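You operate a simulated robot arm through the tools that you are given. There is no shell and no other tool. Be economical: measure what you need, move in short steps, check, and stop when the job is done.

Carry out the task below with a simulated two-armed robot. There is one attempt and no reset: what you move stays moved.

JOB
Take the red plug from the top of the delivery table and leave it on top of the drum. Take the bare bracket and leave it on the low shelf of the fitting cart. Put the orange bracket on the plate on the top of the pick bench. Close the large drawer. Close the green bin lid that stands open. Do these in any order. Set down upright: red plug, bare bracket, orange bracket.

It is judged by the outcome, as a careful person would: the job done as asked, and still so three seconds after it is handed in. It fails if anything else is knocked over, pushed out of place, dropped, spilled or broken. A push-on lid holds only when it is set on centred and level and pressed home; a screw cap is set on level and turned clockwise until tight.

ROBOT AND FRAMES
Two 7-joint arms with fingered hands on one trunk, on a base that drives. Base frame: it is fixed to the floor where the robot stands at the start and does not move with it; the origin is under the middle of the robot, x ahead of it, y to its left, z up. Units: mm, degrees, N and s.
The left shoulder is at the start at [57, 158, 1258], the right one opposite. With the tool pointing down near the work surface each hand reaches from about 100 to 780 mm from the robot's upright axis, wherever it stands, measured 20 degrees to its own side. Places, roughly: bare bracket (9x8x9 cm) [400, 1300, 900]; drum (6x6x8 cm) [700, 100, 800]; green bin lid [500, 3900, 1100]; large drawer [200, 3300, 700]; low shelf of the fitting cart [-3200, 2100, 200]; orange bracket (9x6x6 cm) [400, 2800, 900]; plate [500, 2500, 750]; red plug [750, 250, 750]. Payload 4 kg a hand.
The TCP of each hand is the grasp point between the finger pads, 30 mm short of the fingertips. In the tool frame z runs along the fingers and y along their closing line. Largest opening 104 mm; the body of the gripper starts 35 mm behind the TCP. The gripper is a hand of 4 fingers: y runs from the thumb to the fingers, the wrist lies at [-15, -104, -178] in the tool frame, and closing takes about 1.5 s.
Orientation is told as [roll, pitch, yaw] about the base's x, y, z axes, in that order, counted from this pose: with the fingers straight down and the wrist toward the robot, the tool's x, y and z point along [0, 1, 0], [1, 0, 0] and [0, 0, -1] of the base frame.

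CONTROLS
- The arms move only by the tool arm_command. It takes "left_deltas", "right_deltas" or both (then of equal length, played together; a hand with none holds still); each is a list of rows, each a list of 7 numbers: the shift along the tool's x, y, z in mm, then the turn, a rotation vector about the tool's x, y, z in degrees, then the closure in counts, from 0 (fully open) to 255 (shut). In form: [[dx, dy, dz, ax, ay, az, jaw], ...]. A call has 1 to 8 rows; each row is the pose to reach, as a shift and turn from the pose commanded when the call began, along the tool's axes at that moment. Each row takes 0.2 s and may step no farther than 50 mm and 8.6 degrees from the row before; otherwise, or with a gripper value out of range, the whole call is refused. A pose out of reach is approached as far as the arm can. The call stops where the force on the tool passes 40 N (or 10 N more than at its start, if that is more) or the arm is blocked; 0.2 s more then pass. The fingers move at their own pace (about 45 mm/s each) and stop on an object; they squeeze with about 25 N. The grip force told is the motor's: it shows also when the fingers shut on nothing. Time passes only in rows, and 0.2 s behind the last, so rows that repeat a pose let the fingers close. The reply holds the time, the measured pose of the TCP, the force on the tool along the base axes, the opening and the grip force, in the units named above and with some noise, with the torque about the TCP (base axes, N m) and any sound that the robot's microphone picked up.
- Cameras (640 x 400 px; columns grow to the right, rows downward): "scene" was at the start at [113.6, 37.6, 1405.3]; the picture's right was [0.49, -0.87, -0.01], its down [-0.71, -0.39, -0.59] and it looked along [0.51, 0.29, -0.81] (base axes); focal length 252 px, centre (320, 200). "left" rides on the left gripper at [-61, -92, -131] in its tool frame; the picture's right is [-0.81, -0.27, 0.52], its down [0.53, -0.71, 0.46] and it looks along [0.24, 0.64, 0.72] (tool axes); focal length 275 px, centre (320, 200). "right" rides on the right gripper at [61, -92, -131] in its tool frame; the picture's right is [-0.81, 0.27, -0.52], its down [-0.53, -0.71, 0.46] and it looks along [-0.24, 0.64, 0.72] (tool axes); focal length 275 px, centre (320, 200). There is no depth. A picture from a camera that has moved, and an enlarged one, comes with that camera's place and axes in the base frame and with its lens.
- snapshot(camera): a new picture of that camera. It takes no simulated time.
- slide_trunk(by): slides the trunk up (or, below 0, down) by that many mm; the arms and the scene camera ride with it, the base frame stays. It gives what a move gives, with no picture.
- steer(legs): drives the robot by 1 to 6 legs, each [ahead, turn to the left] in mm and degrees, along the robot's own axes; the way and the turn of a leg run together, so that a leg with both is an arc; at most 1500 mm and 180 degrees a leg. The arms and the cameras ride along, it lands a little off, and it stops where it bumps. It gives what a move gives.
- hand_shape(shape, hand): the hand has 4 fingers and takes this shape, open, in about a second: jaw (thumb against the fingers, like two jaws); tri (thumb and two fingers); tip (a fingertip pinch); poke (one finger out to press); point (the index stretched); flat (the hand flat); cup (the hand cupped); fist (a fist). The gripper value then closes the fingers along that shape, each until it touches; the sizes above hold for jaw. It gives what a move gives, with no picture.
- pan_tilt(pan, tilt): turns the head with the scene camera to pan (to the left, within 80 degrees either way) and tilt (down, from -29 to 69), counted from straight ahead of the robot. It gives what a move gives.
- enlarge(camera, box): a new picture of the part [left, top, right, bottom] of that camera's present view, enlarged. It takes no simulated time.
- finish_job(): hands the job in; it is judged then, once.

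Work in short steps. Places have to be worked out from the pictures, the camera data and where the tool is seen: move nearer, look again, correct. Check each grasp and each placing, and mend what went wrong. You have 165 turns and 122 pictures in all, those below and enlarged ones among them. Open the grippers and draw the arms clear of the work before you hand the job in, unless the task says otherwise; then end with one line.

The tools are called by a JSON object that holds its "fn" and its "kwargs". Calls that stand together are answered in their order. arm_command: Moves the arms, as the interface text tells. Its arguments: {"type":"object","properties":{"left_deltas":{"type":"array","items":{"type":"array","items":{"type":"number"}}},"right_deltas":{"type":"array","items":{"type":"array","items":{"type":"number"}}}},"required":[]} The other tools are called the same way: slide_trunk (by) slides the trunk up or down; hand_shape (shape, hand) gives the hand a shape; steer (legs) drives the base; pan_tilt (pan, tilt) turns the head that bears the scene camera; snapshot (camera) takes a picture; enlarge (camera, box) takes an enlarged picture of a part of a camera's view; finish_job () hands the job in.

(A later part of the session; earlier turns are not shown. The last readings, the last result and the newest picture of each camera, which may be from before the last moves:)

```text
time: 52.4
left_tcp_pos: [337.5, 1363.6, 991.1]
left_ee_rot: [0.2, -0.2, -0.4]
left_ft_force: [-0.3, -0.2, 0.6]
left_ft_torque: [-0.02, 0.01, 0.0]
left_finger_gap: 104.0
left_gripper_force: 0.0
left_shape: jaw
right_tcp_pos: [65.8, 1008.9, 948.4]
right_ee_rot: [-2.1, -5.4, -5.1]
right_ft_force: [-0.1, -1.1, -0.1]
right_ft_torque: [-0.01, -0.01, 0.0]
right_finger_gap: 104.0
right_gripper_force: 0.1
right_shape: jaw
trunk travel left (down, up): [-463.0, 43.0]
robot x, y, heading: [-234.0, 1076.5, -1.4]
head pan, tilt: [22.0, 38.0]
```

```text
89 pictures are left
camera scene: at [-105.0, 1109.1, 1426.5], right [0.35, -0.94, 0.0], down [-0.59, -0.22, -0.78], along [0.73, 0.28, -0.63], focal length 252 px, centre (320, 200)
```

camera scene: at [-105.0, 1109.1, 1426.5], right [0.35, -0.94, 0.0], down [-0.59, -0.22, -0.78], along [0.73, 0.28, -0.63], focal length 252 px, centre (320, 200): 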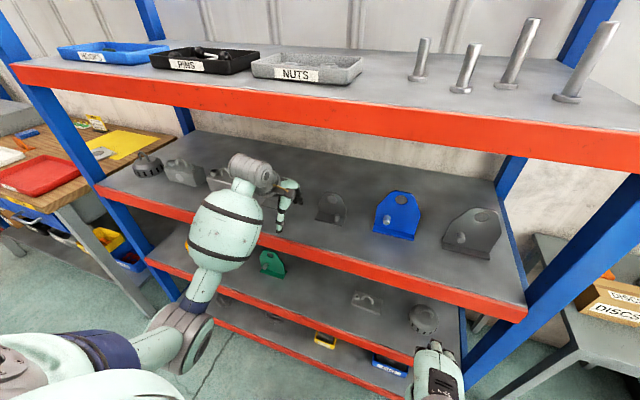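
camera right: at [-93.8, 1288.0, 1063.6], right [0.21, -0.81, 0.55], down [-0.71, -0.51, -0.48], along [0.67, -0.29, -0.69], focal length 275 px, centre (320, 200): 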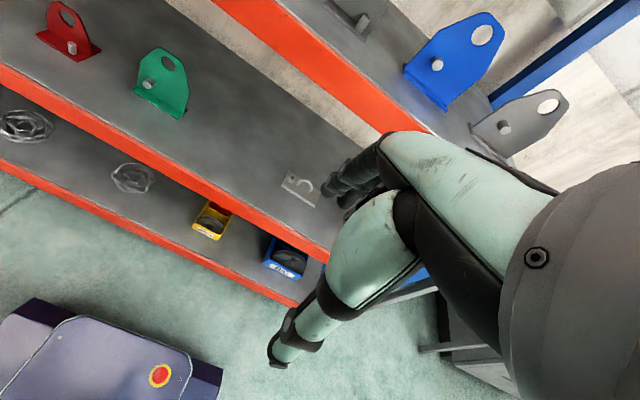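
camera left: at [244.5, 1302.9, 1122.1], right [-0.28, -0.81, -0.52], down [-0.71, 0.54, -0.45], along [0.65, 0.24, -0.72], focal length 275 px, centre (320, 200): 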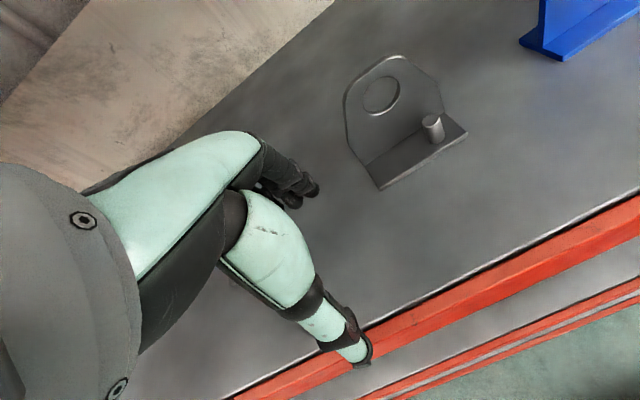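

The hole centre reads y≈1272 and the plate x≈429, in agreement. I go forward to x≈430, staying in the gap.

{"fn": "arm_command", "kwargs": {"left_deltas": [[-4, 30, 3, 0, 0, 0, 0], [-4, 60, 6, 0, 0, 0, 0], [-4, 92, 6, 0, 0, 0, 0], [-4, 92, 6, 0, 0, 0, 0]]}}

{"fn": "snapshot", "kwargs": {"camera": "left"}}

{"fn": "enlarge", "kwargs": {"camera": "scene", "box": [190, 100, 370, 260]}}

```text
time: 53.4
left_tcp_pos: [430.3, 1360.4, 985.3]
left_ee_rot: [0.2, -0.3, -0.3]
left_ft_force: [0.5, 0.4, -0.4]
left_ft_torque: [0.0, -0.01, 0.0]
left_finger_gap: 103.7
left_gripper_force: 0.0
left_shape: jaw
right_tcp_pos: [66.5, 1008.5, 948.3]
right_ee_rot: [-2.0, -5.3, -4.9]
right_ft_force: [0.1, -0.2, -0.5]
right_ft_torque: [0.04, -0.04, 0.03]
right_finger_gap: 104.0
right_gripper_force: 0.1
right_shape: jaw
trunk travel left (down, up): [-463.0, 43.0]
robot x, y, heading: [-232.8, 1079.1, -1.2]
head pan, tilt: [22.0, 38.0]
```

```text
88 pictures are left
camera left: at [337.5, 1298.6, 1116.4], right [-0.28, -0.81, -0.52], down [-0.71, 0.54, -0.45], along [0.65, 0.24, -0.72], focal length 275 px, centre (320, 200)
```

left: 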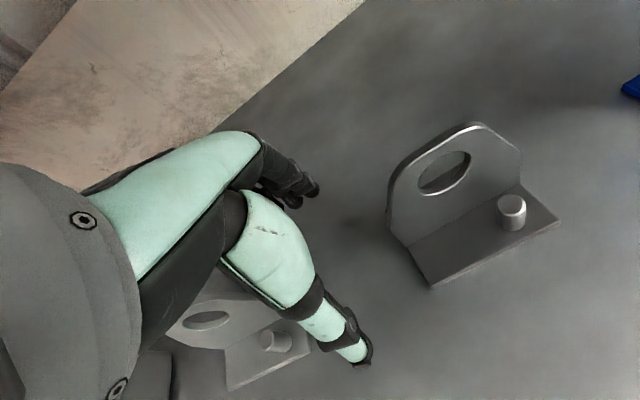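

```text
2.50 times, centred on (280, 180) of scene
camera zoom: at [-104.3, 1109.2, 1426.5], right [0.35, -0.94, -0.01], down [-0.59, -0.22, -0.78], along [0.73, 0.28, -0.63], focal length 631 px, centre (420, 250)
```

zoom: 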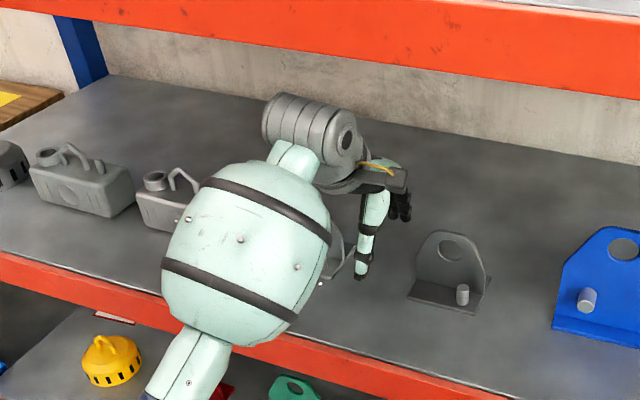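

I slide sideways over the plate to y≈1276.

{"fn": "arm_command", "kwargs": {"left_deltas": [[-30, 0, 0, 0, 0, 0, 0], [-60, 0, 0, 0, 0, 0, 0], [-85, 0, 0, 0, 0, 0, 0], [-85, 0, 0, 0, 0, 0, 0]]}}

{"fn": "snapshot", "kwargs": {"camera": "left"}}

```text
time: 54.4
left_tcp_pos: [430.3, 1274.0, 983.7]
left_ee_rot: [0.2, -0.3, -0.3]
left_ft_force: [1.5, 0.8, -1.1]
left_ft_torque: [0.0, -0.01, 0.0]
left_finger_gap: 103.9
left_gripper_force: 0.1
left_shape: jaw
right_tcp_pos: [65.9, 1008.4, 947.0]
right_ee_rot: [-2.3, -5.3, -5.0]
right_ft_force: [0.4, -0.7, 0.0]
right_ft_torque: [-0.02, 0.01, -0.01]
right_finger_gap: 103.8
right_gripper_force: 0.1
right_shape: jaw
trunk travel left (down, up): [-463.0, 43.0]
robot x, y, heading: [-236.9, 1076.9, -1.3]
head pan, tilt: [22.0, 38.0]
```

```text
86 pictures are left
camera left: at [337.0, 1213.5, 1115.2], right [-0.28, -0.81, -0.52], down [-0.71, 0.54, -0.46], along [0.65, 0.24, -0.72], focal length 275 px, centre (320, 200)
```

left: 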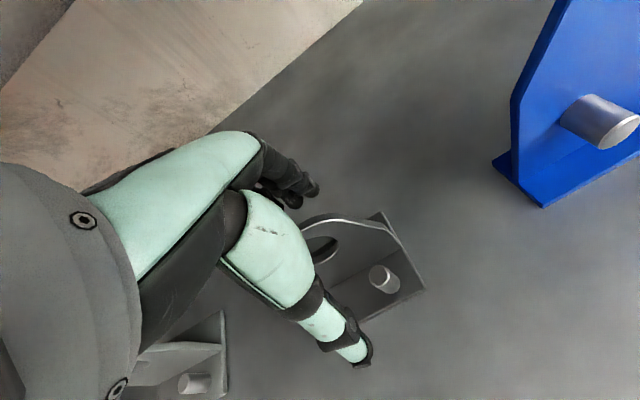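

The plate is between the thumb and the fingers, so I close.

{"fn": "arm_command", "kwargs": {"left_deltas": [[0, 0, 0, 0, 0, 0, 100], [0, 0, 0, 0, 0, 0, 180], [0, 0, 0, 0, 0, 0, 255], [0, 0, 0, 0, 0, 0, 255], [0, 0, 0, 0, 0, 0, 255], [0, 0, 0, 0, 0, 0, 255], [0, 0, 0, 0, 0, 0, 255], [0, 0, 0, 0, 0, 0, 255]]}}

{"fn": "snapshot", "kwargs": {"camera": "left"}}

```text
time: 56.2
left_tcp_pos: [429.0, 1274.3, 983.5]
left_ee_rot: [0.2, -0.1, -0.3]
left_ft_force: [-1.1, -0.3, -1.3]
left_ft_torque: [0.03, -0.01, -0.07]
left_finger_gap: 0.6
left_gripper_force: 25.3
left_shape: jaw
right_tcp_pos: [65.3, 1008.0, 948.3]
right_ee_rot: [-2.2, -5.2, -4.9]
right_ft_force: [-0.5, 0.6, 0.4]
right_ft_torque: [0.01, 0.03, -0.06]
right_finger_gap: 103.8
right_gripper_force: 0.1
right_shape: jaw
trunk travel left (down, up): [-463.0, 43.0]
robot x, y, heading: [-236.4, 1076.7, -1.3]
head pan, tilt: [22.0, 38.0]
```

```text
85 pictures are left
camera left: at [336.9, 1213.7, 1114.9], right [-0.28, -0.81, -0.52], down [-0.71, 0.54, -0.45], along [0.65, 0.24, -0.72], focal length 275 px, centre (320, 200)
```

left: 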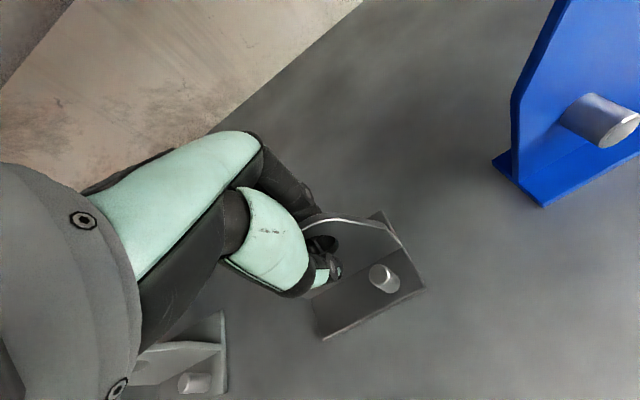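

The gap reads 0.6 mm, less than the plate's thickness, so the thumb may be in the hole. I look closer.

{"fn": "enlarge", "kwargs": {"camera": "left", "box": [230, 180, 440, 350]}}

{"fn": "enlarge", "kwargs": {"camera": "scene", "box": [250, 140, 370, 240]}}

```text
2.35 times, centred on (335, 265) of left
camera zoom: at [336.9, 1213.7, 1114.9], right [-0.28, -0.81, -0.52], down [-0.71, 0.54, -0.45], along [0.65, 0.24, -0.72], focal length 648 px, centre (285, 47)
```

zoom: 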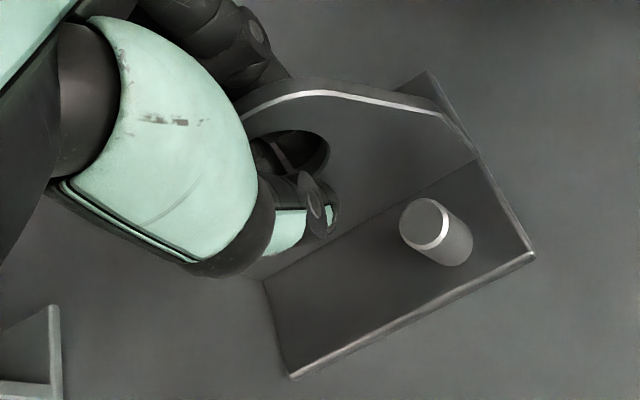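

```text
4.00 times, centred on (310, 190) of scene
camera zoom: at [-104.1, 1109.1, 1426.5], right [0.35, -0.94, -0.01], down [-0.59, -0.22, -0.78], along [0.73, 0.28, -0.63], focal length 1010 px, centre (360, 240)
```

zoom: 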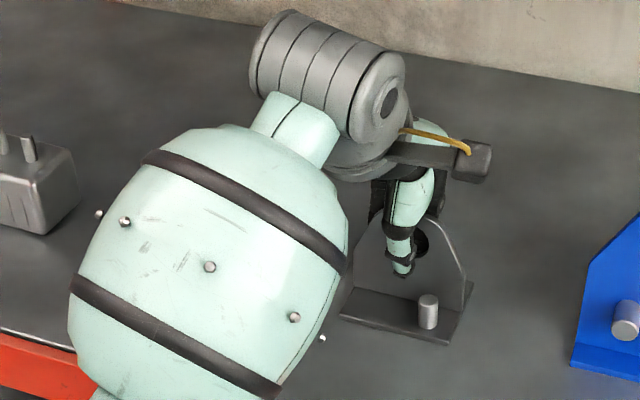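

The thumb sits at the hole. For a firm pinch on solid plate I reopen, shift 22 mm in +y and down a little, then close again.

{"fn": "arm_command", "kwargs": {"left_deltas": [[0, 0, 0, 0, 0, 0, 180], [0, 0, 0, 0, 0, 0, 120], [0, 0, 0, 0, 0, 0, 60], [0, 0, 0, 0, 0, 0, 30], [8, 0, 2, 0, 0, 0, 30], [22, 0, 5, 0, 0, 0, 30], [22, 0, 5, 0, 0, 0, 30]]}}

{"fn": "arm_command", "kwargs": {"left_deltas": [[0, 0, 0, 0, 0, 0, 100], [0, 0, 0, 0, 0, 0, 180], [0, 0, 0, 0, 0, 0, 255], [0, 0, 0, 0, 0, 0, 255], [0, 0, 0, 0, 0, 0, 255], [0, 0, 0, 0, 0, 0, 255], [0, 0, 0, 0, 0, 0, 255], [0, 0, 0, 0, 0, 0, 255]]}}

{"fn": "enlarge", "kwargs": {"camera": "left", "box": [230, 180, 440, 350]}}

```text
time: 57.8
left_tcp_pos: [429.2, 1296.5, 979.1]
left_ee_rot: [0.2, -0.1, -0.4]
left_ft_force: [-0.9, 0.2, -0.2]
left_ft_torque: [0.01, 0.01, -0.02]
left_finger_gap: 91.5
left_gripper_force: 0.2
left_shape: jaw
right_tcp_pos: [66.8, 1007.2, 946.5]
right_ee_rot: [-2.3, -5.1, -5.0]
right_ft_force: [-0.8, 0.0, -0.3]
right_ft_torque: [-0.03, 0.02, 0.03]
right_finger_gap: 104.1
right_gripper_force: 0.2
right_shape: jaw
trunk travel left (down, up): [-463.0, 43.0]
robot x, y, heading: [-237.0, 1074.7, -1.7]
head pan, tilt: [22.0, 38.0]
```

```text
time: 59.6
left_tcp_pos: [429.0, 1296.9, 979.8]
left_ee_rot: [0.2, -0.1, -0.3]
left_ft_force: [-0.6, -0.9, 0.7]
left_ft_torque: [0.02, -0.06, 0.03]
left_finger_gap: 0.8
left_gripper_force: 24.4
left_shape: jaw
right_tcp_pos: [67.0, 1007.4, 946.0]
right_ee_rot: [-2.2, -5.1, -4.9]
right_ft_force: [0.7, -0.3, 0.9]
right_ft_torque: [-0.02, 0.02, 0.0]
right_finger_gap: 103.7
right_gripper_force: 0.0
right_shape: jaw
trunk travel left (down, up): [-463.0, 43.0]
robot x, y, heading: [-237.3, 1075.2, -1.5]
head pan, tilt: [22.0, 38.0]
```

```text
2.35 times, centred on (335, 265) of left
camera zoom: at [337.0, 1236.2, 1110.4], right [-0.28, -0.81, -0.52], down [-0.71, 0.54, -0.45], along [0.65, 0.24, -0.72], focal length 648 px, centre (285, 47)
```

zoom: 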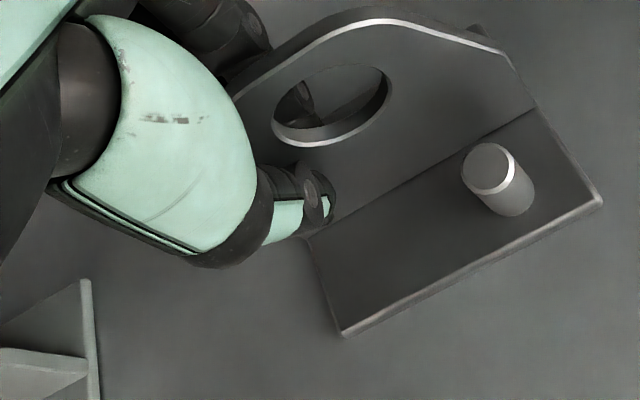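

The thumb is now on solid plate, and the gap still reads 0.8, so that is just how a thin plate reads. I lift 12 mm as a test.

{"fn": "arm_command", "kwargs": {"left_deltas": [[0, 0, -4, 0, 0, 0, 255], [0, 0, -8, 0, 0, 0, 255], [0, 0, -14, 0, 0, 0, 255], [0, 0, -14, 0, 0, 0, 255]]}}

{"fn": "snapshot", "kwargs": {"camera": "left"}}

{"fn": "enlarge", "kwargs": {"camera": "scene", "box": [250, 140, 370, 240]}}

```text
time: 60.6
left_tcp_pos: [430.1, 1298.4, 992.8]
left_ee_rot: [0.3, 0.0, -0.4]
left_ft_force: [0.0, 0.0, -5.5]
left_ft_torque: [0.1, 0.01, 0.03]
left_finger_gap: 1.3
left_gripper_force: 25.4
left_shape: jaw
right_tcp_pos: [66.6, 1007.9, 946.6]
right_ee_rot: [-2.4, -5.2, -5.0]
right_ft_force: [-0.7, -0.3, -0.3]
right_ft_torque: [-0.02, 0.04, -0.02]
right_finger_gap: 104.0
right_gripper_force: 0.0
right_shape: jaw
trunk travel left (down, up): [-463.0, 43.0]
robot x, y, heading: [-236.0, 1075.6, -1.2]
head pan, tilt: [22.0, 38.0]
```

```text
81 pictures are left
camera left: at [337.6, 1236.3, 1124.3], right [-0.28, -0.81, -0.52], down [-0.71, 0.54, -0.45], along [0.65, 0.24, -0.72], focal length 275 px, centre (320, 200)
```

left: 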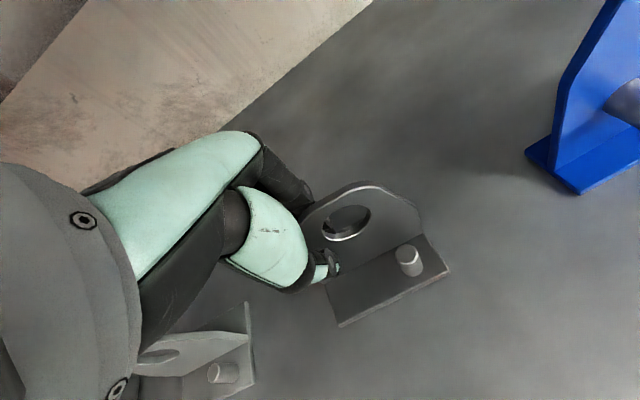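

```text
4.00 times, centred on (310, 190) of scene
camera zoom: at [-103.2, 1109.3, 1426.4], right [0.35, -0.94, -0.01], down [-0.59, -0.22, -0.78], along [0.73, 0.28, -0.63], focal length 1010 px, centre (360, 240)
```

zoom: 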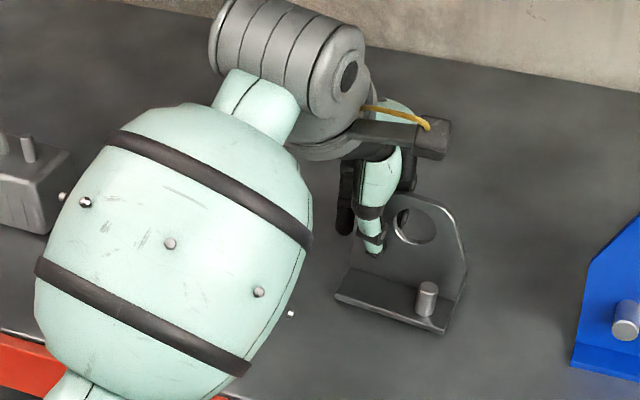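

It holds level with a load of 5.5 N. I draw it straight out of the rack.

{"fn": "arm_command", "kwargs": {"left_deltas": [[0, -35, -4, 0, 0, 0, 255], [0, -70, -6, 0, 0, 0, 255], [0, -105, -6, 0, 0, 0, 255], [0, -140, -6, 0, 0, 0, 255], [0, -175, -6, 0, 0, 0, 255], [0, -210, -6, 0, 0, 0, 255], [0, -240, -6, 0, 0, 0, 255]]}}

{"fn": "snapshot", "kwargs": {"camera": "left"}}

```text
time: 62.2
left_tcp_pos: [188.2, 1299.0, 999.6]
left_ee_rot: [0.2, -0.2, -0.3]
left_ft_force: [-0.1, 0.1, -5.5]
left_ft_torque: [0.12, 0.0, 0.02]
left_finger_gap: 0.8
left_gripper_force: 24.5
left_shape: jaw
right_tcp_pos: [64.7, 1007.6, 947.6]
right_ee_rot: [-2.4, -5.2, -4.9]
right_ft_force: [-0.7, 0.1, 0.0]
right_ft_torque: [-0.01, -0.01, 0.0]
right_finger_gap: 104.2
right_gripper_force: 0.0
right_shape: jaw
trunk travel left (down, up): [-463.0, 43.0]
robot x, y, heading: [-232.5, 1075.6, -1.5]
head pan, tilt: [22.0, 38.0]
```

```text
79 pictures are left
camera left: at [95.8, 1238.1, 1130.5], right [-0.28, -0.81, -0.52], down [-0.71, 0.54, -0.46], along [0.65, 0.24, -0.72], focal length 275 px, centre (320, 200)
```

left: 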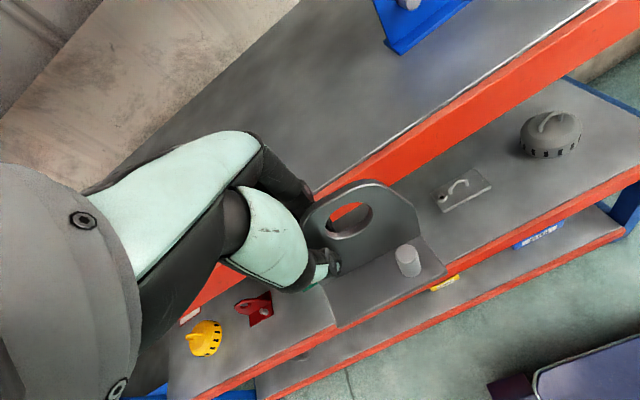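

The bracket is out cleanly. I back away, turn towards the cart in the west and look.

{"fn": "steer", "kwargs": {"legs": [[-250, 0], [0, 158]]}}

{"fn": "pan_tilt", "kwargs": {"pan": 0, "tilt": 20}}

{"fn": "snapshot", "kwargs": {"camera": "scene"}}

```text
time: 71.8
left_tcp_pos: [-964.9, 1034.6, 999.7]
left_ee_rot: [0.2, -0.2, 158.2]
left_ft_force: [0.9, 0.5, -6.2]
left_ft_torque: [-0.13, 0.05, 0.0]
left_finger_gap: 0.8
left_gripper_force: 24.6
left_shape: jaw
right_tcp_pos: [-741.0, 1272.7, 950.7]
right_ee_rot: [-2.6, -6.2, 153.2]
right_ft_force: [0.0, 0.6, -0.4]
right_ft_torque: [0.02, 0.0, 0.02]
right_finger_gap: 103.8
right_gripper_force: 0.0
right_shape: jaw
trunk travel left (down, up): [-463.0, 43.0]
robot x, y, heading: [-481.5, 1099.9, 157.2]
head pan, tilt: [22.0, 38.0]
```

```text
time: 72.6
left_tcp_pos: [-952.2, 1029.7, 1004.2]
left_ee_rot: [0.3, -0.8, 158.2]
left_ft_force: [0.4, 0.0, -5.5]
left_ft_torque: [-0.1, 0.02, -0.01]
left_finger_gap: 0.7
left_gripper_force: 24.8
left_shape: jaw
right_tcp_pos: [-739.7, 1277.9, 955.6]
right_ee_rot: [-3.1, -8.2, 151.8]
right_ft_force: [-0.2, 0.1, -0.1]
right_ft_torque: [0.01, -0.01, -0.01]
right_finger_gap: 104.0
right_gripper_force: 0.1
right_shape: jaw
trunk travel left (down, up): [-463.0, 43.0]
robot x, y, heading: [-481.5, 1096.6, 157.3]
head pan, tilt: [0.0, 20.0]
```

```text
78 pictures are left
camera scene: at [-614.6, 1153.1, 1454.6], right [0.39, 0.92, 0.0], down [0.33, -0.14, -0.93], along [-0.86, 0.36, -0.36], focal length 252 px, centre (320, 200)
```

scene: 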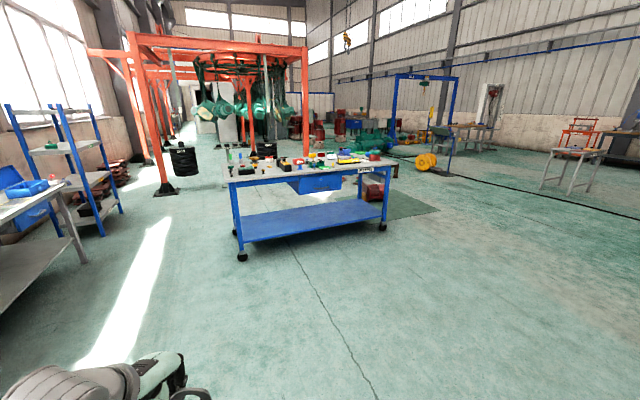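

The cart's near side is at x≈-2870, from y≈1260 to 2930, and its low shelf is empty. I drive to about [-2300, 1850] and face -x.

{"fn": "steer", "kwargs": {"legs": [[1000, 0], [960, 0], [0, 22.5]]}}

{"fn": "pan_tilt", "kwargs": {"pan": 10, "tilt": 50}}

{"fn": "snapshot", "kwargs": {"camera": "scene"}}

```text
time: 84.4
left_tcp_pos: [-2707.8, 1629.8, 1003.7]
left_ee_rot: [0.3, -0.8, -179.4]
left_ft_force: [-0.9, -0.4, -5.4]
left_ft_torque: [-0.12, 0.01, 0.02]
left_finger_gap: 0.4
left_gripper_force: 25.3
left_shape: jaw
right_tcp_pos: [-2604.5, 1940.5, 953.0]
right_ee_rot: [-3.8, -8.2, 174.4]
right_ft_force: [0.4, -0.6, 0.3]
right_ft_torque: [0.0, 0.0, -0.01]
right_finger_gap: 103.7
right_gripper_force: 0.1
right_shape: jaw
trunk travel left (down, up): [-463.0, 43.0]
robot x, y, heading: [-2297.0, 1870.0, 179.9]
head pan, tilt: [0.0, 20.0]
```

```text
time: 85.3
left_tcp_pos: [-2697.3, 1625.9, 1001.5]
left_ee_rot: [0.3, 0.1, -178.8]
left_ft_force: [-0.6, -1.0, -5.7]
left_ft_torque: [-0.07, -0.01, 0.02]
left_finger_gap: 0.6
left_gripper_force: 25.3
left_shape: jaw
right_tcp_pos: [-2605.4, 1947.0, 956.8]
right_ee_rot: [-4.8, -10.0, 173.3]
right_ft_force: [-0.9, 0.1, 0.0]
right_ft_torque: [0.0, 0.0, 0.01]
right_finger_gap: 104.1
right_gripper_force: 0.1
right_shape: jaw
trunk travel left (down, up): [-463.0, 43.0]
robot x, y, heading: [-2299.4, 1869.1, 179.8]
head pan, tilt: [10.0, 50.0]
```

```text
77 pictures are left
camera scene: at [-2422.7, 1860.6, 1409.4], right [-0.17, 0.99, 0.0], down [0.76, 0.13, -0.63], along [-0.62, -0.11, -0.77], focal length 252 px, centre (320, 200)
```

scene: 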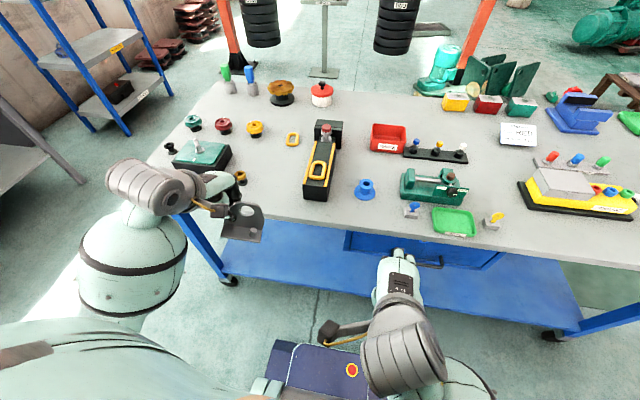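

The low shelf's front edge is near x≈-2835. From here the left arm can set the bracket at about [-2935, 1640]. I lower the trunk and look.

{"fn": "slide_trunk", "kwargs": {"by": -450}}

{"fn": "pan_tilt", "kwargs": {"pan": 15, "tilt": 35}}

{"fn": "snapshot", "kwargs": {"camera": "scene"}}

{"fn": "snapshot", "kwargs": {"camera": "left"}}

```text
refused: -450 is not a number from -400 to 400
```

```text
time: 86.1
left_tcp_pos: [-2698.1, 1626.5, 1000.4]
left_ee_rot: [0.3, 0.1, -178.8]
left_ft_force: [-0.2, 0.3, -5.1]
left_ft_torque: [-0.09, -0.03, -0.03]
left_finger_gap: 0.4
left_gripper_force: 24.7
left_shape: jaw
right_tcp_pos: [-2603.9, 1946.9, 957.6]
right_ee_rot: [-4.8, -9.9, 173.4]
right_ft_force: [0.1, -0.3, 0.1]
right_ft_torque: [-0.01, -0.02, 0.02]
right_finger_gap: 103.9
right_gripper_force: 0.1
right_shape: jaw
trunk travel left (down, up): [-463.0, 43.0]
robot x, y, heading: [-2297.8, 1870.1, 179.5]
head pan, tilt: [15.0, 35.0]
```

```text
76 pictures are left
camera scene: at [-2432.5, 1851.1, 1430.8], right [-0.25, 0.97, 0.0], down [0.57, 0.15, -0.81], along [-0.78, -0.21, -0.59], focal length 252 px, centre (320, 200)
```

scene: 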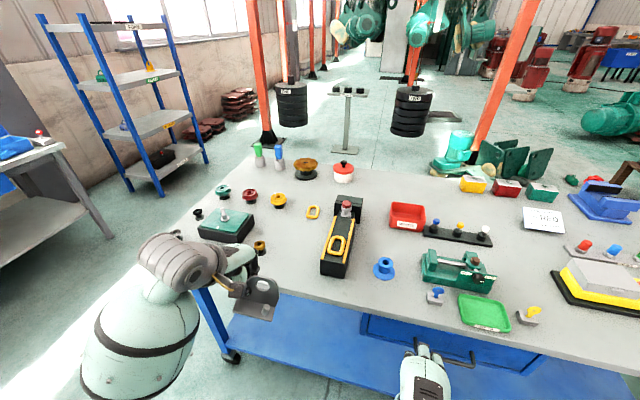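

```text
75 pictures are left
camera left: at [-2607.7, 1690.8, 1132.5], right [0.26, 0.81, -0.52], down [0.73, -0.52, -0.45], along [-0.64, -0.26, -0.72], focal length 275 px, centre (320, 200)
```

left: 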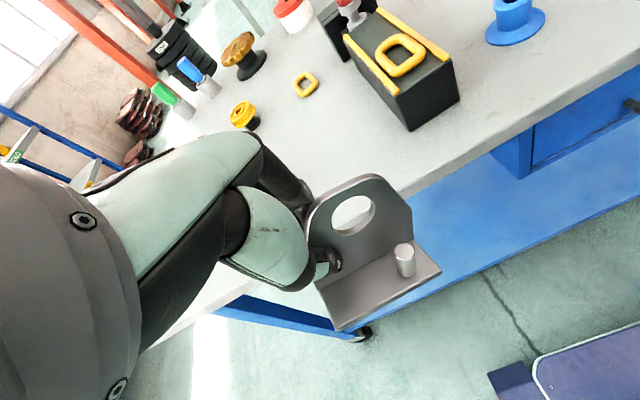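

The trunk step is limited to 400 mm, so I slide down 400.

{"fn": "slide_trunk", "kwargs": {"by": -400}}

{"fn": "pan_tilt", "kwargs": {"pan": 15, "tilt": 35}}

{"fn": "snapshot", "kwargs": {"camera": "scene"}}

{"fn": "snapshot", "kwargs": {"camera": "left"}}

```text
time: 88.1
left_tcp_pos: [-2690.5, 1624.0, 801.6]
left_ee_rot: [0.4, 1.3, -178.1]
left_ft_force: [-0.8, 0.8, -4.3]
left_ft_torque: [0.0, 0.06, 0.05]
left_finger_gap: 0.5
left_gripper_force: 25.0
left_shape: jaw
right_tcp_pos: [-2634.8, 1997.0, 772.6]
right_ee_rot: [-5.6, -13.1, 164.1]
right_ft_force: [0.0, 0.6, 0.0]
right_ft_torque: [-0.04, 0.01, 0.03]
right_finger_gap: 103.9
right_gripper_force: 0.0
right_shape: jaw
trunk travel left (down, up): [-270.0, 237.0]
robot x, y, heading: [-2298.5, 1866.6, 179.5]
head pan, tilt: [15.0, 35.0]
stopped: the arm was blocked; the commanded pose is now the measured one
```

```text
time: 88.7
left_tcp_pos: [-2689.7, 1624.2, 803.0]
left_ee_rot: [0.2, 1.1, -178.1]
left_ft_force: [-0.2, -0.5, -5.5]
left_ft_torque: [-0.09, -0.03, 0.02]
left_finger_gap: 0.7
left_gripper_force: 25.1
left_shape: jaw
right_tcp_pos: [-2634.3, 1997.2, 773.5]
right_ee_rot: [-5.6, -13.0, 164.1]
right_ft_force: [0.0, 0.3, -0.3]
right_ft_torque: [0.0, 0.02, 0.03]
right_finger_gap: 104.1
right_gripper_force: 0.1
right_shape: jaw
trunk travel left (down, up): [-270.0, 237.0]
robot x, y, heading: [-2300.1, 1870.5, 179.4]
head pan, tilt: [15.0, 35.0]
```

```text
74 pictures are left
camera scene: at [-2429.4, 1851.1, 1236.5], right [-0.25, 0.97, 0.0], down [0.57, 0.15, -0.81], along [-0.78, -0.21, -0.58], focal length 252 px, centre (320, 200)
```

scene: 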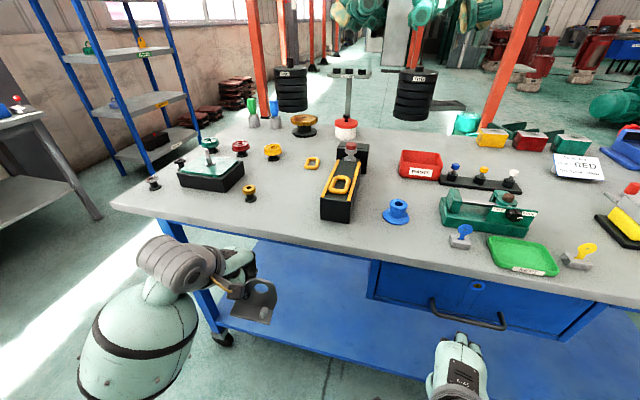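

```text
73 pictures are left
camera left: at [-2603.5, 1688.8, 935.9], right [0.26, 0.82, -0.52], down [0.74, -0.51, -0.44], along [-0.62, -0.27, -0.74], focal length 275 px, centre (320, 200)
```

left: 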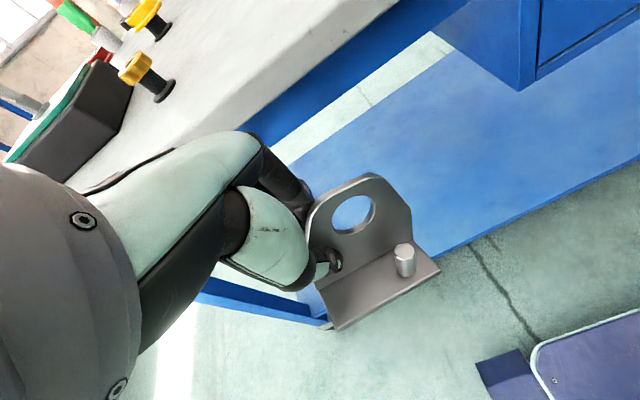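

The slide was blocked, and the right arm's drift suggests its elbow is against the robot itself. I raise and straighten the right hand before going on down.

{"fn": "arm_command", "kwargs": {"right_deltas": [[-15, 12, -24, 1.6, 0.7, -2, 0], [-30, 25, -48, 3.2, 1.4, -4, 0], [-45, 37, -72, 4.8, 2.1, -6, 0], [-60, 50, -96, 6.4, 2.8, -8, 0], [-75, 62, -120, 8, 3.5, -10, 0], [-90, 75, -144, 9.6, 4.2, -12, 0], [-105, 87, -168, 11.2, 4.9, -14, 0], [-120, 100, -190, 13, 5.6, -16, 0]]}}

{"fn": "slide_trunk", "kwargs": {"by": -240}}

```text
time: 89.6
left_tcp_pos: [-2682.4, 1618.5, 802.6]
left_ee_rot: [0.3, 2.7, -177.3]
left_ft_force: [-0.7, 0.8, -4.7]
left_ft_torque: [-0.07, 0.06, -0.01]
left_finger_gap: 0.5
left_gripper_force: 25.1
left_shape: jaw
right_tcp_pos: [-2705.4, 2068.5, 866.7]
right_ee_rot: [-13.1, -8.2, 170.4]
right_ft_force: [0.1, 0.8, 0.7]
right_ft_torque: [0.02, 0.01, -0.02]
right_finger_gap: 103.9
right_gripper_force: 0.0
right_shape: jaw
right hand out of reach, approached as far as the arm can: row 1, 2, 3, 4
trunk travel left (down, up): [-270.0, 237.0]
robot x, y, heading: [-2297.7, 1869.5, 179.9]
head pan, tilt: [15.0, 35.0]
stopped in row 4 (right hand): the arm was blocked; the commanded pose is now the measured one
```

```text
time: 92.1
left_tcp_pos: [-2683.3, 1621.0, 559.6]
left_ee_rot: [0.4, 2.1, -177.6]
left_ft_force: [-0.1, -0.3, -5.5]
left_ft_torque: [-0.08, 0.01, -0.01]
left_finger_gap: 0.5
left_gripper_force: 24.6
left_shape: jaw
right_tcp_pos: [-2702.2, 2091.9, 612.9]
right_ee_rot: [-16.9, -8.3, 169.6]
right_ft_force: [0.8, -0.2, 0.0]
right_ft_torque: [0.03, -0.04, 0.01]
right_finger_gap: 104.0
right_gripper_force: 0.1
right_shape: jaw
trunk travel left (down, up): [-30.0, 477.0]
robot x, y, heading: [-2298.5, 1873.2, 179.5]
head pan, tilt: [15.0, 35.0]
```

{"fn": "pan_tilt", "kwargs": {"pan": 15, "tilt": 45}}

{"fn": "snapshot", "kwargs": {"camera": "scene"}}

{"fn": "snapshot", "kwargs": {"camera": "left"}}

```text
time: 92.9
left_tcp_pos: [-2682.7, 1621.6, 558.5]
left_ee_rot: [0.4, 2.0, -177.6]
left_ft_force: [0.3, -0.3, -5.5]
left_ft_torque: [-0.11, 0.0, 0.01]
left_finger_gap: 0.6
left_gripper_force: 25.3
left_shape: jaw
right_tcp_pos: [-2701.9, 2091.4, 613.0]
right_ee_rot: [-17.0, -8.2, 169.5]
right_ft_force: [0.2, 0.4, 0.3]
right_ft_torque: [0.0, 0.0, 0.0]
right_finger_gap: 104.1
right_gripper_force: 0.1
right_shape: jaw
trunk travel left (down, up): [-30.0, 477.0]
robot x, y, heading: [-2298.7, 1874.3, 179.8]
head pan, tilt: [15.0, 45.0]
```

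```text
72 pictures are left
camera scene: at [-2419.6, 1852.8, 981.3], right [-0.25, 0.97, 0.0], down [0.69, 0.18, -0.7], along [-0.67, -0.18, -0.72], focal length 252 px, centre (320, 200)
```

scene: 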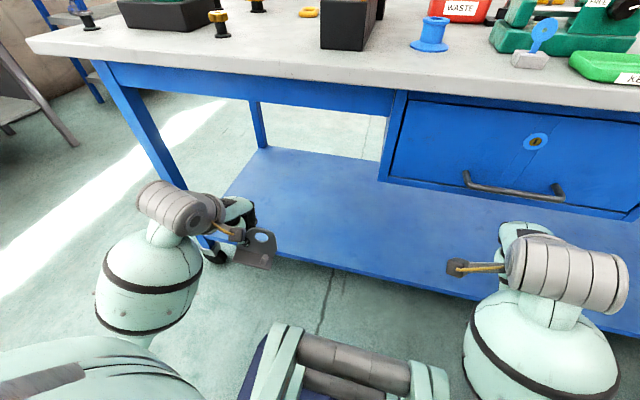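

```text
71 pictures are left
camera left: at [-2599.3, 1686.7, 692.9], right [0.26, 0.82, -0.51], down [0.75, -0.5, -0.43], along [-0.61, -0.27, -0.75], focal length 275 px, centre (320, 200)
```

left: 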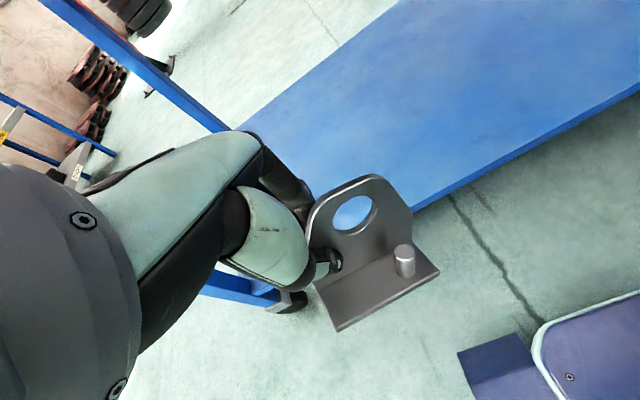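

I lower the hand in front of the cart first, levelling the pitch, so the wrist will pass under the cart's top frame.

{"fn": "arm_command", "kwargs": {"left_deltas": [[0, 0, 40, -1, 0, 0, 255], [0, 0, 80, -2, 0, 0, 255], [0, 0, 120, -2.1, 0, 0, 255], [0, 0, 160, -2.1, 0, 0, 255], [0, 0, 200, -2.1, 0, 0, 255], [0, 0, 225, -2.1, 0, 0, 255], [0, 0, 225, -2.1, 0, 0, 255]]}}

{"fn": "snapshot", "kwargs": {"camera": "left"}}

{"fn": "snapshot", "kwargs": {"camera": "scene"}}

```text
time: 94.5
left_tcp_pos: [-2676.3, 1622.7, 342.3]
left_ee_rot: [0.3, -1.6, -178.2]
left_ft_force: [0.5, 0.5, -5.4]
left_ft_torque: [-0.08, -0.04, -0.04]
left_finger_gap: 0.7
left_gripper_force: 25.2
left_shape: jaw
right_tcp_pos: [-2702.7, 2091.5, 613.2]
right_ee_rot: [-17.1, -8.2, 169.5]
right_ft_force: [-0.1, -0.2, -0.4]
right_ft_torque: [0.0, 0.0, 0.0]
right_finger_gap: 103.8
right_gripper_force: 0.1
right_shape: jaw
trunk travel left (down, up): [-30.0, 477.0]
robot x, y, heading: [-2301.3, 1865.6, 179.6]
head pan, tilt: [15.0, 45.0]
```

```text
70 pictures are left
camera left: at [-2584.6, 1687.7, 470.0], right [0.23, 0.82, -0.53], down [0.72, -0.51, -0.47], along [-0.66, -0.27, -0.7], focal length 275 px, centre (320, 200)
```

left: 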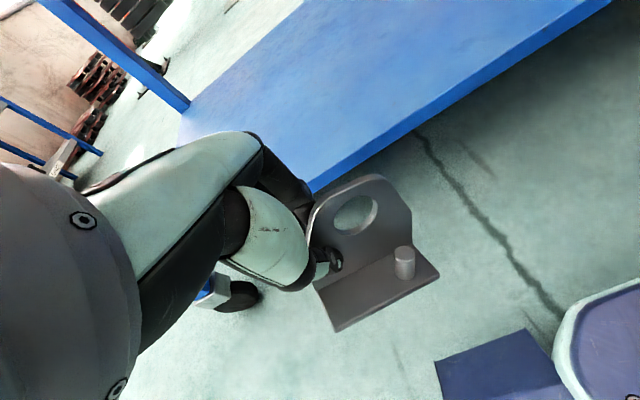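

```text
69 pictures are left
camera scene: at [-2419.5, 1852.8, 981.4], right [-0.25, 0.97, 0.0], down [0.69, 0.18, -0.7], along [-0.67, -0.18, -0.72], focal length 252 px, centre (320, 200)
```

scene: 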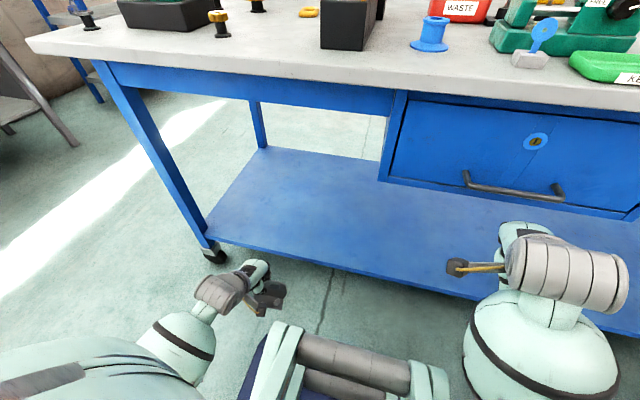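

The shelf surface is at about z≈260 with its front edge at x≈-2805. I raise the bracket a little and move it in over the shelf.

{"fn": "arm_command", "kwargs": {"left_deltas": [[0, 0, -25, 0.7, 0, 0, 255], [0, 45, -30, 1.4, 0, 0, 255], [0, 90, -30, 1.4, 0, 0, 255], [0, 135, -30, 1.4, 0, 0, 255], [0, 180, -30, 1.4, 0, 0, 255], [0, 225, -30, 1.4, 0, 0, 255], [0, 255, -30, 1.4, 0, 0, 255], [0, 255, -30, 1.4, 0, 0, 255]]}}

{"fn": "snapshot", "kwargs": {"camera": "left"}}

{"fn": "snapshot", "kwargs": {"camera": "scene"}}

```text
time: 96.3
left_tcp_pos: [-2932.6, 1614.0, 379.4]
left_ee_rot: [0.3, -0.2, -178.2]
left_ft_force: [0.7, 0.5, -5.4]
left_ft_torque: [-0.08, -0.01, 0.01]
left_finger_gap: 0.7
left_gripper_force: 24.7
left_shape: jaw
right_tcp_pos: [-2702.5, 2092.0, 612.4]
right_ee_rot: [-17.0, -8.3, 169.5]
right_ft_force: [0.0, 0.8, -0.5]
right_ft_torque: [-0.03, 0.02, 0.01]
right_finger_gap: 103.8
right_gripper_force: 0.2
right_shape: jaw
trunk travel left (down, up): [-30.0, 477.0]
robot x, y, heading: [-2294.3, 1873.1, 179.6]
head pan, tilt: [15.0, 45.0]
```

```text
68 pictures are left
camera left: at [-2843.2, 1679.1, 510.2], right [0.25, 0.82, -0.52], down [0.73, -0.51, -0.46], along [-0.64, -0.27, -0.72], focal length 275 px, centre (320, 200)
```

left: 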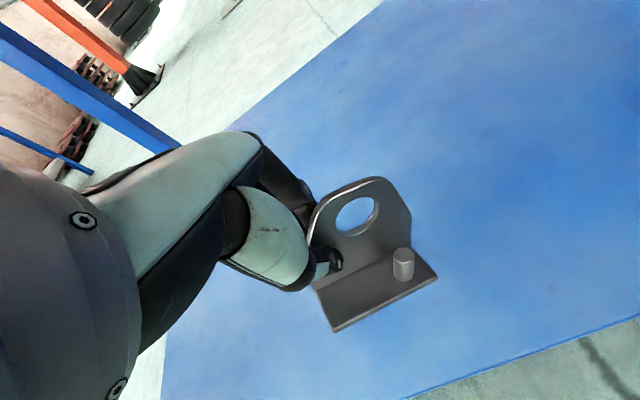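

```text
67 pictures are left
camera scene: at [-2420.0, 1852.8, 981.3], right [-0.25, 0.97, 0.0], down [0.69, 0.18, -0.7], along [-0.67, -0.18, -0.72], focal length 252 px, centre (320, 200)
```

scene: 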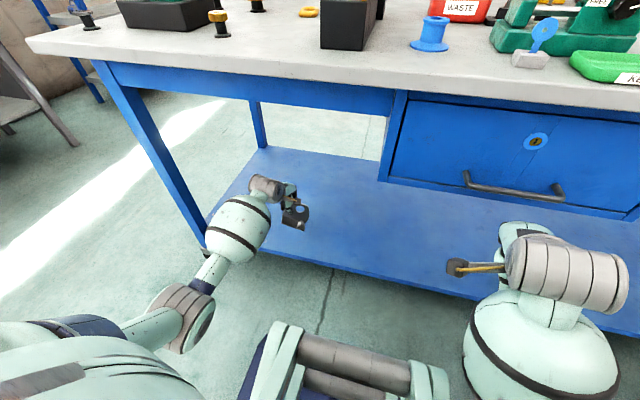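

The shelf edge is at x≈-2850 and its surface about z≈205. I go down most of the way, 15 mm deeper, then feel for contact.

{"fn": "arm_command", "kwargs": {"left_deltas": [[0, 10, 25, 0, 0, 0, 255], [0, 15, 50, 0, 0, 0, 255], [0, 15, 75, 0, 0, 0, 255], [0, 15, 90, 0, 0, 0, 255], [0, 15, 90, 0, 0, 0, 255]]}}

{"fn": "snapshot", "kwargs": {"camera": "left"}}

```text
time: 97.5
left_tcp_pos: [-2950.4, 1613.5, 290.7]
left_ee_rot: [0.2, -0.4, -178.1]
left_ft_force: [0.1, -1.2, 2.4]
left_ft_torque: [0.15, 0.16, 0.05]
left_finger_gap: 0.4
left_gripper_force: 25.5
left_shape: jaw
right_tcp_pos: [-2702.4, 2092.1, 613.3]
right_ee_rot: [-17.0, -8.2, 169.4]
right_ft_force: [0.3, 1.1, -0.1]
right_ft_torque: [0.0, 0.02, 0.0]
right_finger_gap: 103.9
right_gripper_force: 0.0
right_shape: jaw
trunk travel left (down, up): [-30.0, 477.0]
robot x, y, heading: [-2295.2, 1871.9, 179.7]
head pan, tilt: [15.0, 45.0]
```

```text
66 pictures are left
camera left: at [-2859.0, 1678.9, 420.3], right [0.25, 0.82, -0.52], down [0.73, -0.51, -0.46], along [-0.64, -0.27, -0.72], focal length 275 px, centre (320, 200)
```

left: 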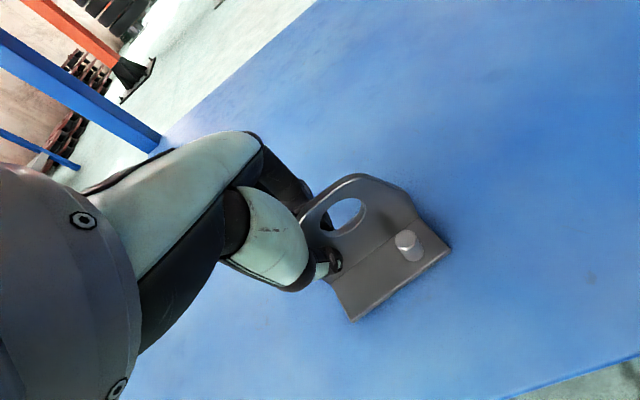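

Contact is felt, but the bracket has turned a little in the grip. I look closely before I release it.

{"fn": "enlarge", "kwargs": {"camera": "left", "box": [230, 150, 480, 350]}}

{"fn": "enlarge", "kwargs": {"camera": "scene", "box": [230, 150, 350, 270]}}

```text
2.00 times, centred on (355, 250) of left
camera zoom: at [-2859.0, 1678.9, 420.3], right [0.25, 0.82, -0.52], down [0.73, -0.51, -0.46], along [-0.64, -0.27, -0.72], focal length 551 px, centre (250, 100)
```

zoom: 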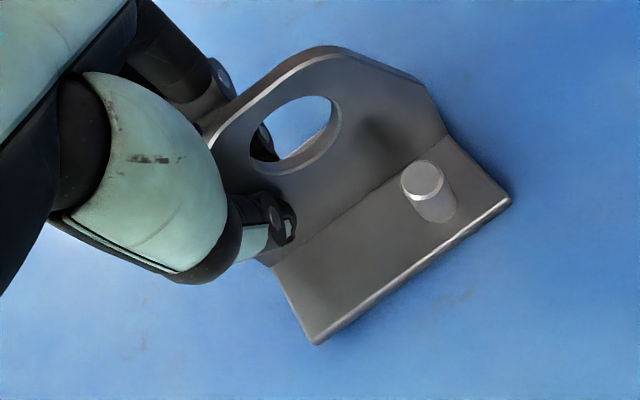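

```text
3.33 times, centred on (290, 210) of scene
camera zoom: at [-2419.2, 1853.0, 981.5], right [-0.25, 0.97, 0.0], down [0.69, 0.18, -0.7], along [-0.67, -0.18, -0.72], focal length 841 px, centre (420, 167)
```

zoom: 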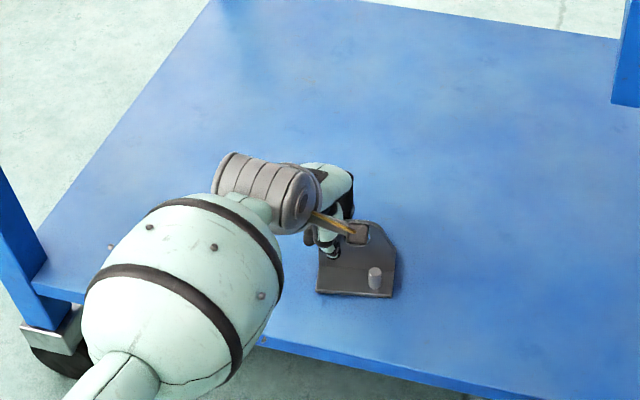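

The bracket has rolled about 9-12° in the grip, with its +y end up. I lift 12 mm and roll the hand to level it, then check.

{"fn": "arm_command", "kwargs": {"left_deltas": [[0, 0, -8, 0, 2, 0, 255], [0, 0, -14, 0, 5, 0, 255], [0, 0, -14, 0, 9, 0, 255], [0, 0, -14, 0, 9, 0, 255]]}}

{"fn": "enlarge", "kwargs": {"camera": "left", "box": [230, 150, 480, 350]}}

{"fn": "enlarge", "kwargs": {"camera": "scene", "box": [260, 180, 330, 250]}}

```text
time: 98.5
left_tcp_pos: [-2947.1, 1613.7, 303.5]
left_ee_rot: [9.3, -0.2, -178.2]
left_ft_force: [-0.5, 1.0, -2.2]
left_ft_torque: [0.17, 0.04, -0.02]
left_finger_gap: 0.5
left_gripper_force: 24.6
left_shape: jaw
right_tcp_pos: [-2700.6, 2092.5, 612.5]
right_ee_rot: [-17.0, -8.1, 169.6]
right_ft_force: [-0.8, 0.0, 0.5]
right_ft_torque: [-0.01, 0.0, 0.0]
right_finger_gap: 103.8
right_gripper_force: 0.1
right_shape: jaw
trunk travel left (down, up): [-30.0, 477.0]
robot x, y, heading: [-2298.5, 1870.2, 179.8]
head pan, tilt: [15.0, 45.0]
```

```text
2.00 times, centred on (355, 250) of left
camera zoom: at [-2858.9, 1698.9, 422.5], right [0.25, 0.72, -0.64], down [0.73, -0.58, -0.37], along [-0.64, -0.38, -0.67], focal length 551 px, centre (250, 100)
```

zoom: 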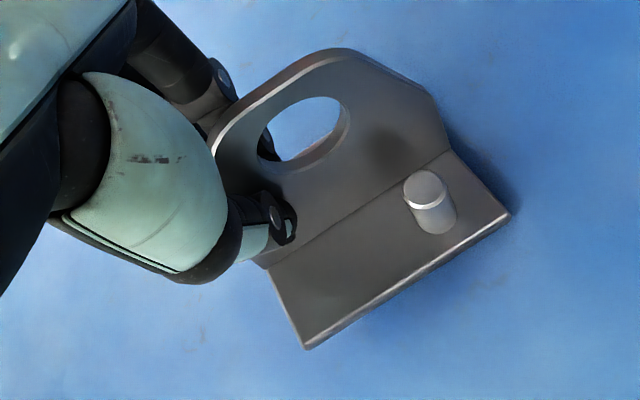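

```text
5.71 times, centred on (295, 215) of scene
camera zoom: at [-2419.7, 1853.0, 981.4], right [-0.25, 0.97, 0.0], down [0.69, 0.18, -0.7], along [-0.67, -0.18, -0.72], focal length 1442 px, centre (463, 114)
```

zoom: 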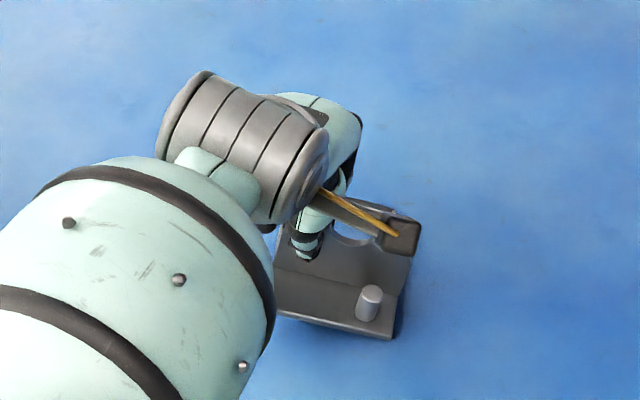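

The front edge now runs parallel to the shelf edge, so the bracket is level and lightly touching. I lower 3 mm and read the force.

{"fn": "arm_command", "kwargs": {"left_deltas": [[0, 0, 1.5, 0, 0, 0, 255], [0, 0, 3, 0, 0, 0, 255], [0, 0, 3, 0, 0, 0, 255]]}}

{"fn": "enlarge", "kwargs": {"camera": "left", "box": [230, 150, 480, 350]}}

```text
time: 99.3
left_tcp_pos: [-2948.2, 1613.3, 300.7]
left_ee_rot: [9.4, -0.3, -178.2]
left_ft_force: [0.8, -3.0, 2.7]
left_ft_torque: [0.11, 0.08, 0.0]
left_finger_gap: 0.1
left_gripper_force: 25.5
left_shape: jaw
right_tcp_pos: [-2701.5, 2092.6, 614.2]
right_ee_rot: [-17.1, -8.3, 169.5]
right_ft_force: [0.4, 0.2, -0.5]
right_ft_torque: [-0.01, 0.01, 0.03]
right_finger_gap: 104.0
right_gripper_force: 0.1
right_shape: jaw
trunk travel left (down, up): [-30.0, 477.0]
robot x, y, heading: [-2296.2, 1874.0, 179.6]
head pan, tilt: [15.0, 45.0]
```

```text
2.00 times, centred on (355, 250) of left
camera zoom: at [-2859.0, 1697.8, 420.0], right [0.25, 0.72, -0.64], down [0.73, -0.58, -0.37], along [-0.64, -0.38, -0.67], focal length 551 px, centre (250, 100)
```

zoom: 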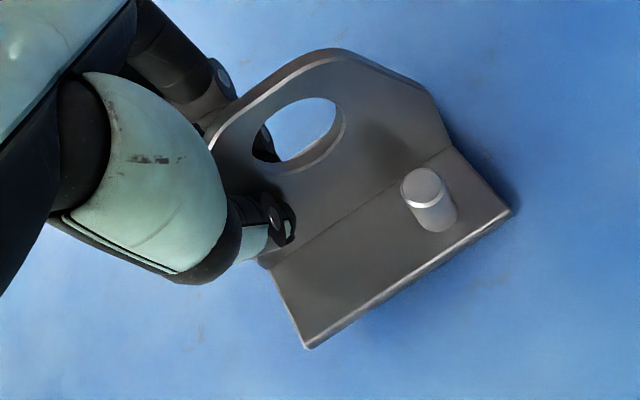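

It is supported now (force +2.7 N), so I open slowly.

{"fn": "arm_command", "kwargs": {"left_deltas": [[0, 0, 0, 0, 0, 0, 235], [0, 0, 0, 0, 0, 0, 210], [0, 0, 0, 0, 0, 0, 180], [0, 0, 0, 0, 0, 0, 130], [0, 0, 0, 0, 0, 0, 80], [0, 0, 0, 0, 0, 0, 30], [0, 0, 0, 0, 0, 0, 0], [0, 0, 0, 0, 0, 0, 0]]}}

{"fn": "enlarge", "kwargs": {"camera": "left", "box": [230, 150, 480, 350]}}

```text
time: 101.1
left_tcp_pos: [-2948.7, 1613.6, 300.4]
left_ee_rot: [9.3, -0.3, -178.3]
left_ft_force: [0.1, 0.4, 1.0]
left_ft_torque: [0.0, -0.02, 0.01]
left_finger_gap: 103.5
left_gripper_force: 0.0
left_shape: jaw
right_tcp_pos: [-2701.7, 2091.8, 613.0]
right_ee_rot: [-17.0, -8.1, 169.5]
right_ft_force: [0.4, -0.5, -0.2]
right_ft_torque: [0.02, 0.01, 0.01]
right_finger_gap: 103.8
right_gripper_force: 0.0
right_shape: jaw
trunk travel left (down, up): [-30.0, 477.0]
robot x, y, heading: [-2302.7, 1869.9, 179.6]
head pan, tilt: [15.0, 45.0]
```

```text
2.00 times, centred on (355, 250) of left
camera zoom: at [-2858.8, 1698.1, 419.6], right [0.25, 0.72, -0.64], down [0.73, -0.58, -0.37], along [-0.64, -0.38, -0.67], focal length 551 px, centre (250, 100)
```

zoom: 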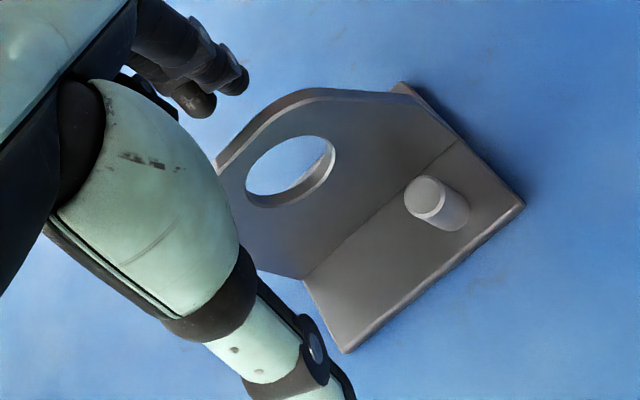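

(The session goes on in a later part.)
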